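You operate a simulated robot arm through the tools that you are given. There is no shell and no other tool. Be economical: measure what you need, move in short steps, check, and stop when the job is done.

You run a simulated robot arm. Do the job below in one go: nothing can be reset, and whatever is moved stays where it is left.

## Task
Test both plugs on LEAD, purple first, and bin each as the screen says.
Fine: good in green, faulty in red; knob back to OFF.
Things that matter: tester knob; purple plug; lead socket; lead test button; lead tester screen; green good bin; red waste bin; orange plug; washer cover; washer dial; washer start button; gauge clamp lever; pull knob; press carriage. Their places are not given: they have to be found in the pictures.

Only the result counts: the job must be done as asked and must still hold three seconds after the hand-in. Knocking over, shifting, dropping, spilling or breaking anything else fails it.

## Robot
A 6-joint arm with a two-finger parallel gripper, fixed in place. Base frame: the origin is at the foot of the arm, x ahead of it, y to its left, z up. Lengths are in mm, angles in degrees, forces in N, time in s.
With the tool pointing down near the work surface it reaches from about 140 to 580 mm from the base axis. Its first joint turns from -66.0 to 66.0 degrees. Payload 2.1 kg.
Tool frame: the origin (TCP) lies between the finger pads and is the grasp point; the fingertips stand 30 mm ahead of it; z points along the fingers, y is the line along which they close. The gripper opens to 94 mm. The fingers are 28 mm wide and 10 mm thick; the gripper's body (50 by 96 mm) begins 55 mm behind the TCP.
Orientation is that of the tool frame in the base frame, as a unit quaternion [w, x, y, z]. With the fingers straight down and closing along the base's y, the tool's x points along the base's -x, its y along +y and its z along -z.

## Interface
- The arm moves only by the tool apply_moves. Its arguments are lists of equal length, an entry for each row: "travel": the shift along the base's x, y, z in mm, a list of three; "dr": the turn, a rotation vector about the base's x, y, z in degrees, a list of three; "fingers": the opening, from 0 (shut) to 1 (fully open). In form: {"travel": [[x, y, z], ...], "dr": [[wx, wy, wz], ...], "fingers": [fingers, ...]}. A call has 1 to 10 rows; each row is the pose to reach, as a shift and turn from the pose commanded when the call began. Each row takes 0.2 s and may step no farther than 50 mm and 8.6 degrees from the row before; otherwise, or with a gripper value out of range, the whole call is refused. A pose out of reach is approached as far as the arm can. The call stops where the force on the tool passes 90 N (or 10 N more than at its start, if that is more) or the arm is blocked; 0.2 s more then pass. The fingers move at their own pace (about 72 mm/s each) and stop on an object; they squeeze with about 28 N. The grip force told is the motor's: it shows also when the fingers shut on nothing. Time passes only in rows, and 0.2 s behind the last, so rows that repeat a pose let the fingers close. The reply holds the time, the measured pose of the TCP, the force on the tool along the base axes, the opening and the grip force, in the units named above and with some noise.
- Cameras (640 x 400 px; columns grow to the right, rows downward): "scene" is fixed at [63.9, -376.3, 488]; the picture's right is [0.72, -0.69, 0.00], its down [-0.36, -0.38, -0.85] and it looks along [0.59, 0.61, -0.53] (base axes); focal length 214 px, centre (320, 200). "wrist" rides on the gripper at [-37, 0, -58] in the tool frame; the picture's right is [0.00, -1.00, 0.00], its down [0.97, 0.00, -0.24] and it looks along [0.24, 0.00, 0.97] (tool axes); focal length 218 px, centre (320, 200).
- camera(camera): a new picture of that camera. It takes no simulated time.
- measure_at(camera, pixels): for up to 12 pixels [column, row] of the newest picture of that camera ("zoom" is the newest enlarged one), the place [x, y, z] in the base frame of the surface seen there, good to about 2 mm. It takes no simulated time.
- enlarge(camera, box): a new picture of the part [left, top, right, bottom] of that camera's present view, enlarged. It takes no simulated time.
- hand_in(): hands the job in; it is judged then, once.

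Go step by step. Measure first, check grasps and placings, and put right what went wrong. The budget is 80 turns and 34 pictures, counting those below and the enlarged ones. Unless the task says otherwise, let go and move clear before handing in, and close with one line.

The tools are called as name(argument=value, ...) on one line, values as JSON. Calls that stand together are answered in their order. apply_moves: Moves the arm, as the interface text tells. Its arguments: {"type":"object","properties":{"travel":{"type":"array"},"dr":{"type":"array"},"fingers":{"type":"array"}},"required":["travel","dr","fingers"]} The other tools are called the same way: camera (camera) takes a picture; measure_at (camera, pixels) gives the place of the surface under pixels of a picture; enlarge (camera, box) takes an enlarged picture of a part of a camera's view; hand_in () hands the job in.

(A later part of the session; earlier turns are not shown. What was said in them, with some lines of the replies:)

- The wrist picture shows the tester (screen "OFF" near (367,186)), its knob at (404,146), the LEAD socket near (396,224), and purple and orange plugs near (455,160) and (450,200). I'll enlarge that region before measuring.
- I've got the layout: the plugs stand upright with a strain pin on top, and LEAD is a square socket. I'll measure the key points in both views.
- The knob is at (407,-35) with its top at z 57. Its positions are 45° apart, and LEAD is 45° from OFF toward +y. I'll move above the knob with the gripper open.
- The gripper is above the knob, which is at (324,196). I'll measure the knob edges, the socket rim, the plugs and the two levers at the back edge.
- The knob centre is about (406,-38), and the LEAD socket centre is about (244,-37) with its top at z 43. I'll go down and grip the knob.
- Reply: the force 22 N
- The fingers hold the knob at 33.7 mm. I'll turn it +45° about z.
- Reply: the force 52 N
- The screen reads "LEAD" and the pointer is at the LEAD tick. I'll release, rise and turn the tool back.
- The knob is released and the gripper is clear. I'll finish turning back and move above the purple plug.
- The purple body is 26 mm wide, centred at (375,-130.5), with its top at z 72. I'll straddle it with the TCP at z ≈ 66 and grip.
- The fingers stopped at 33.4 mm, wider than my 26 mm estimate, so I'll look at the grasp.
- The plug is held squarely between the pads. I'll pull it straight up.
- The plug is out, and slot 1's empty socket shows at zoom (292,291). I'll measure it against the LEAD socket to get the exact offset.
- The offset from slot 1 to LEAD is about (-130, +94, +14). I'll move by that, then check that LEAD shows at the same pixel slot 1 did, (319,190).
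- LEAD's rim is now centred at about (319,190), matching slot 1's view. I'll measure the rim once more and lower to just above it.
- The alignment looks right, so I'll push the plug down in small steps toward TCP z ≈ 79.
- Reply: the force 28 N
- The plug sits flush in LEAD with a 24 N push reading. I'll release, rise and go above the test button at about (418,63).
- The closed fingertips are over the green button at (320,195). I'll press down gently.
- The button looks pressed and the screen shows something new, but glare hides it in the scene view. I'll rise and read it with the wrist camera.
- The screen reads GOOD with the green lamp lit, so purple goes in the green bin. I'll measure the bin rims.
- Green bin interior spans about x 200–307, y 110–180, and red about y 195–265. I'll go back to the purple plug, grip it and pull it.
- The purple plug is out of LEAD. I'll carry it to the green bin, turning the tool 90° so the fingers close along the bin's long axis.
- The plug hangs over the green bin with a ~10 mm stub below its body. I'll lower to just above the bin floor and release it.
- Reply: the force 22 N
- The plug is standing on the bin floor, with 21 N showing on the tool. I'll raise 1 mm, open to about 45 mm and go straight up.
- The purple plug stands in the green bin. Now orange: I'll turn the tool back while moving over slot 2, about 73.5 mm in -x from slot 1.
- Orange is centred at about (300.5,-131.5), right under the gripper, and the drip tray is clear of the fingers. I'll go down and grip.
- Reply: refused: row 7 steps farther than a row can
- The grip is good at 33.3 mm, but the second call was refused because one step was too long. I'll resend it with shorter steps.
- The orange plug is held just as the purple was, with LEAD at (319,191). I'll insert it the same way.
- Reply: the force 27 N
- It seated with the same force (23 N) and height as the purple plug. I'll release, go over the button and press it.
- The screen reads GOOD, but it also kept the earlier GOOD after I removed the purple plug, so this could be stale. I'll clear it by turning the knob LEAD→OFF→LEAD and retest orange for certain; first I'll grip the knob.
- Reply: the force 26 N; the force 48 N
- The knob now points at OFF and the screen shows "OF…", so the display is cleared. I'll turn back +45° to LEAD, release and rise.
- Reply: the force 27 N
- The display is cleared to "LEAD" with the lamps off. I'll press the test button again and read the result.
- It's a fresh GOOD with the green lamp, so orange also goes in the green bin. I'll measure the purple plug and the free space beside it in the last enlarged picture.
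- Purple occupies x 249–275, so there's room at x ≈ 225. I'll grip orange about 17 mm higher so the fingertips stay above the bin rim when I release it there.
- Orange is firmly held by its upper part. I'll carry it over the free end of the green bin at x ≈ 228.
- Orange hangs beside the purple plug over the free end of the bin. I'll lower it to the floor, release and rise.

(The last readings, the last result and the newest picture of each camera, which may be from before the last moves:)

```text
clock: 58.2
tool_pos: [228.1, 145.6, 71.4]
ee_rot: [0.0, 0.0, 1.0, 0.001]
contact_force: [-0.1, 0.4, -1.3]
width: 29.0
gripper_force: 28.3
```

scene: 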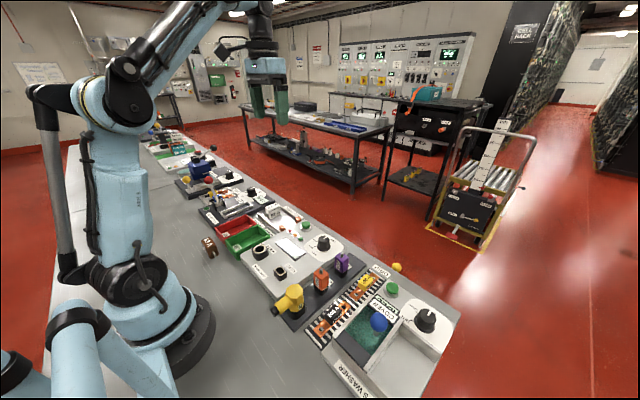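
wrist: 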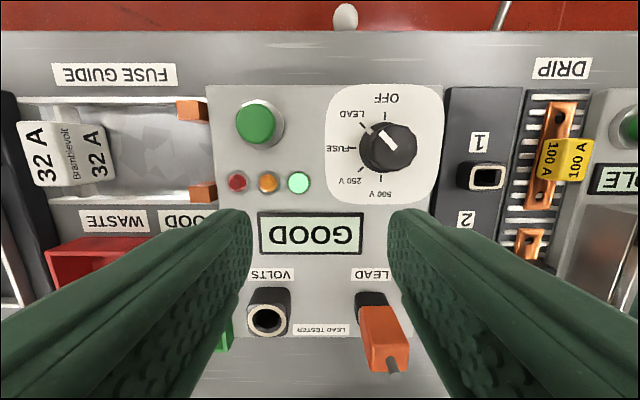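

There's no floor contact yet at z 71. I'll go about 1.5 mm lower, then open and rise.

apply_moves(travel=[[0, 0, -1.5], [0, 0, -1.5], [0, 0, -1.5], [0, 0, -1.5], [0, 0, 15], [0, 0, 50], [0, 0, 95]], dr=[[0, 0, 0], [0, 0, 0], [0, 0, 0], [0, 0, 0], [0, 0, 0], [0, 0, 0], [0, 0, 0]], fingers=[0, 0, 0.55, 0.55, 0.55, 0.55, 0.6])

camera(camera="scene")

```text
clock: 59.8
tool_pos: [228.7, 148.0, 165.5]
ee_rot: [0.0, 0.0, 1.0, 0.001]
contact_force: [-0.4, 1.2, -0.3]
width: 56.3
gripper_force: 0.1
```

```text
2 pictures are left
```

scene: 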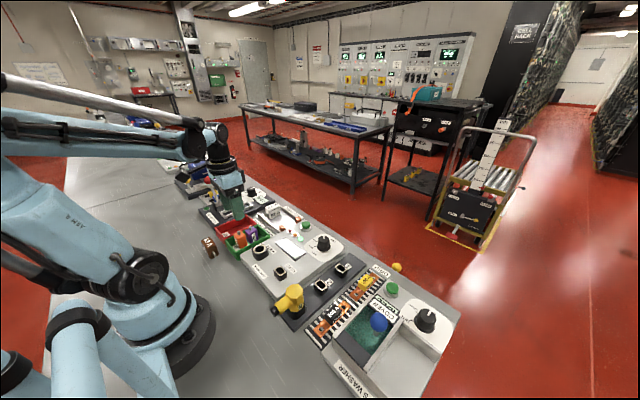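

Both plugs are in the green bin (around (245,235)). Now I'll go back to the knob and grip it.

apply_moves(travel=[[30, -30, 0], [60, -60, 0], [90, -92, 0], [120, -123, 0], [150, -153, 0], [178.5, -182.5, 0], [178.5, -182.5, -45], [178.5, -182.5, -80], [178.5, -182.5, -96], [178.5, -182.5, -96]], dr=[[0, 0, 0], [0, 0, 0], [0, 0, 0], [0, 0, 0], [0, 0, 0], [0, 0, 0], [0, 0, 0], [0, 0, 0], [0, 0, 0], [0, 0, 0]], fingers=[0.6, 0.6, 0.6, 0.6, 0.6, 0.6, 0.6, 0.6, 0.6, 0.6])

apply_moves(travel=[[0, 0, 0], [0, 0, 0], [0, 0, 0], [0, 0, 0], [0, 0, 0], [0, 0, 0], [0, 0, 0], [0, 0, 0], [0, 0, 0], [0, 0, 0]], dr=[[0, 0, 0], [0, 0, 0], [0, 0, 0], [0, 0, -7.5], [0, 0, -15], [0, 0, -22.5], [0, 0, -30], [0, 0, -37.5], [0, 0, -45], [0, 0, -45]], fingers=[0.2, 0, 0, 0, 0, 0, 0, 0, 0, 0])

```text
clock: 62.0
tool_pos: [405.9, -37.9, 70.3]
ee_rot: [0.0, 0.0, 1.0, 0.0]
contact_force: [-1.0, 0.4, 0.2]
width: 56.5
gripper_force: 0.1
```

```text
clock: 64.2
tool_pos: [403.5, -42.1, 69.9]
ee_rot: [0.0, 0.386, 0.923, -0.008]
contact_force: [-27.0, -37.7, 36.7]
width: 33.1
gripper_force: 45.2
```

The readings match the earlier turn to OFF. I'll release, rise and turn the tool back, moving toward the bin side so the wrist camera can see everything.

apply_moves(travel=[[0, 0, 0], [0, 0, 0], [0, 0, 0], [0, 0, 40], [0, 0, 80], [-10, 25, 110], [-20, 45, 130], [-30, 65, 145], [-40, 85, 160], [-40, 95, 170]], dr=[[0, 0, 0], [0, 0, 0], [0, 0, 0], [0, 0, 0], [0, 0, 7.5], [0, 0, 15], [0, 0, 22.5], [0, 0, 30], [0, 0, 37.5], [0, 0, 45]], fingers=[0.6, 0.6, 0.6, 0.6, 0.6, 0.6, 0.6, 0.8, 1, 1])

camera(camera="wrist")

```text
clock: 66.4
tool_pos: [366.0, 58.4, 239.6]
ee_rot: [0.0, 0.0, 1.0, 0.0]
contact_force: [-0.7, 0.4, 0.1]
width: 94.1
gripper_force: 0.0
```

```text
1 pictures are left
```

wrist: 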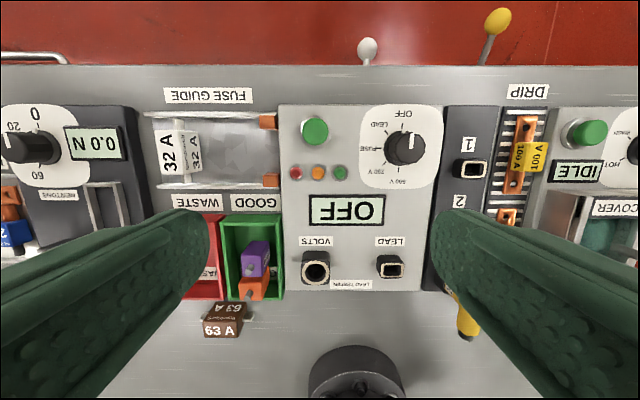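

The screen reads OFF, both plugs sit in the green bin at (255,270), and everything else is in place. I'm handing in.

hand_in()

```text
The job is handed in.
```

Both plugs tested GOOD on LEAD, purple first, and both are in the green bin. The knob is back at OFF. I tested orange twice, because the first reading could have been left over from purple.
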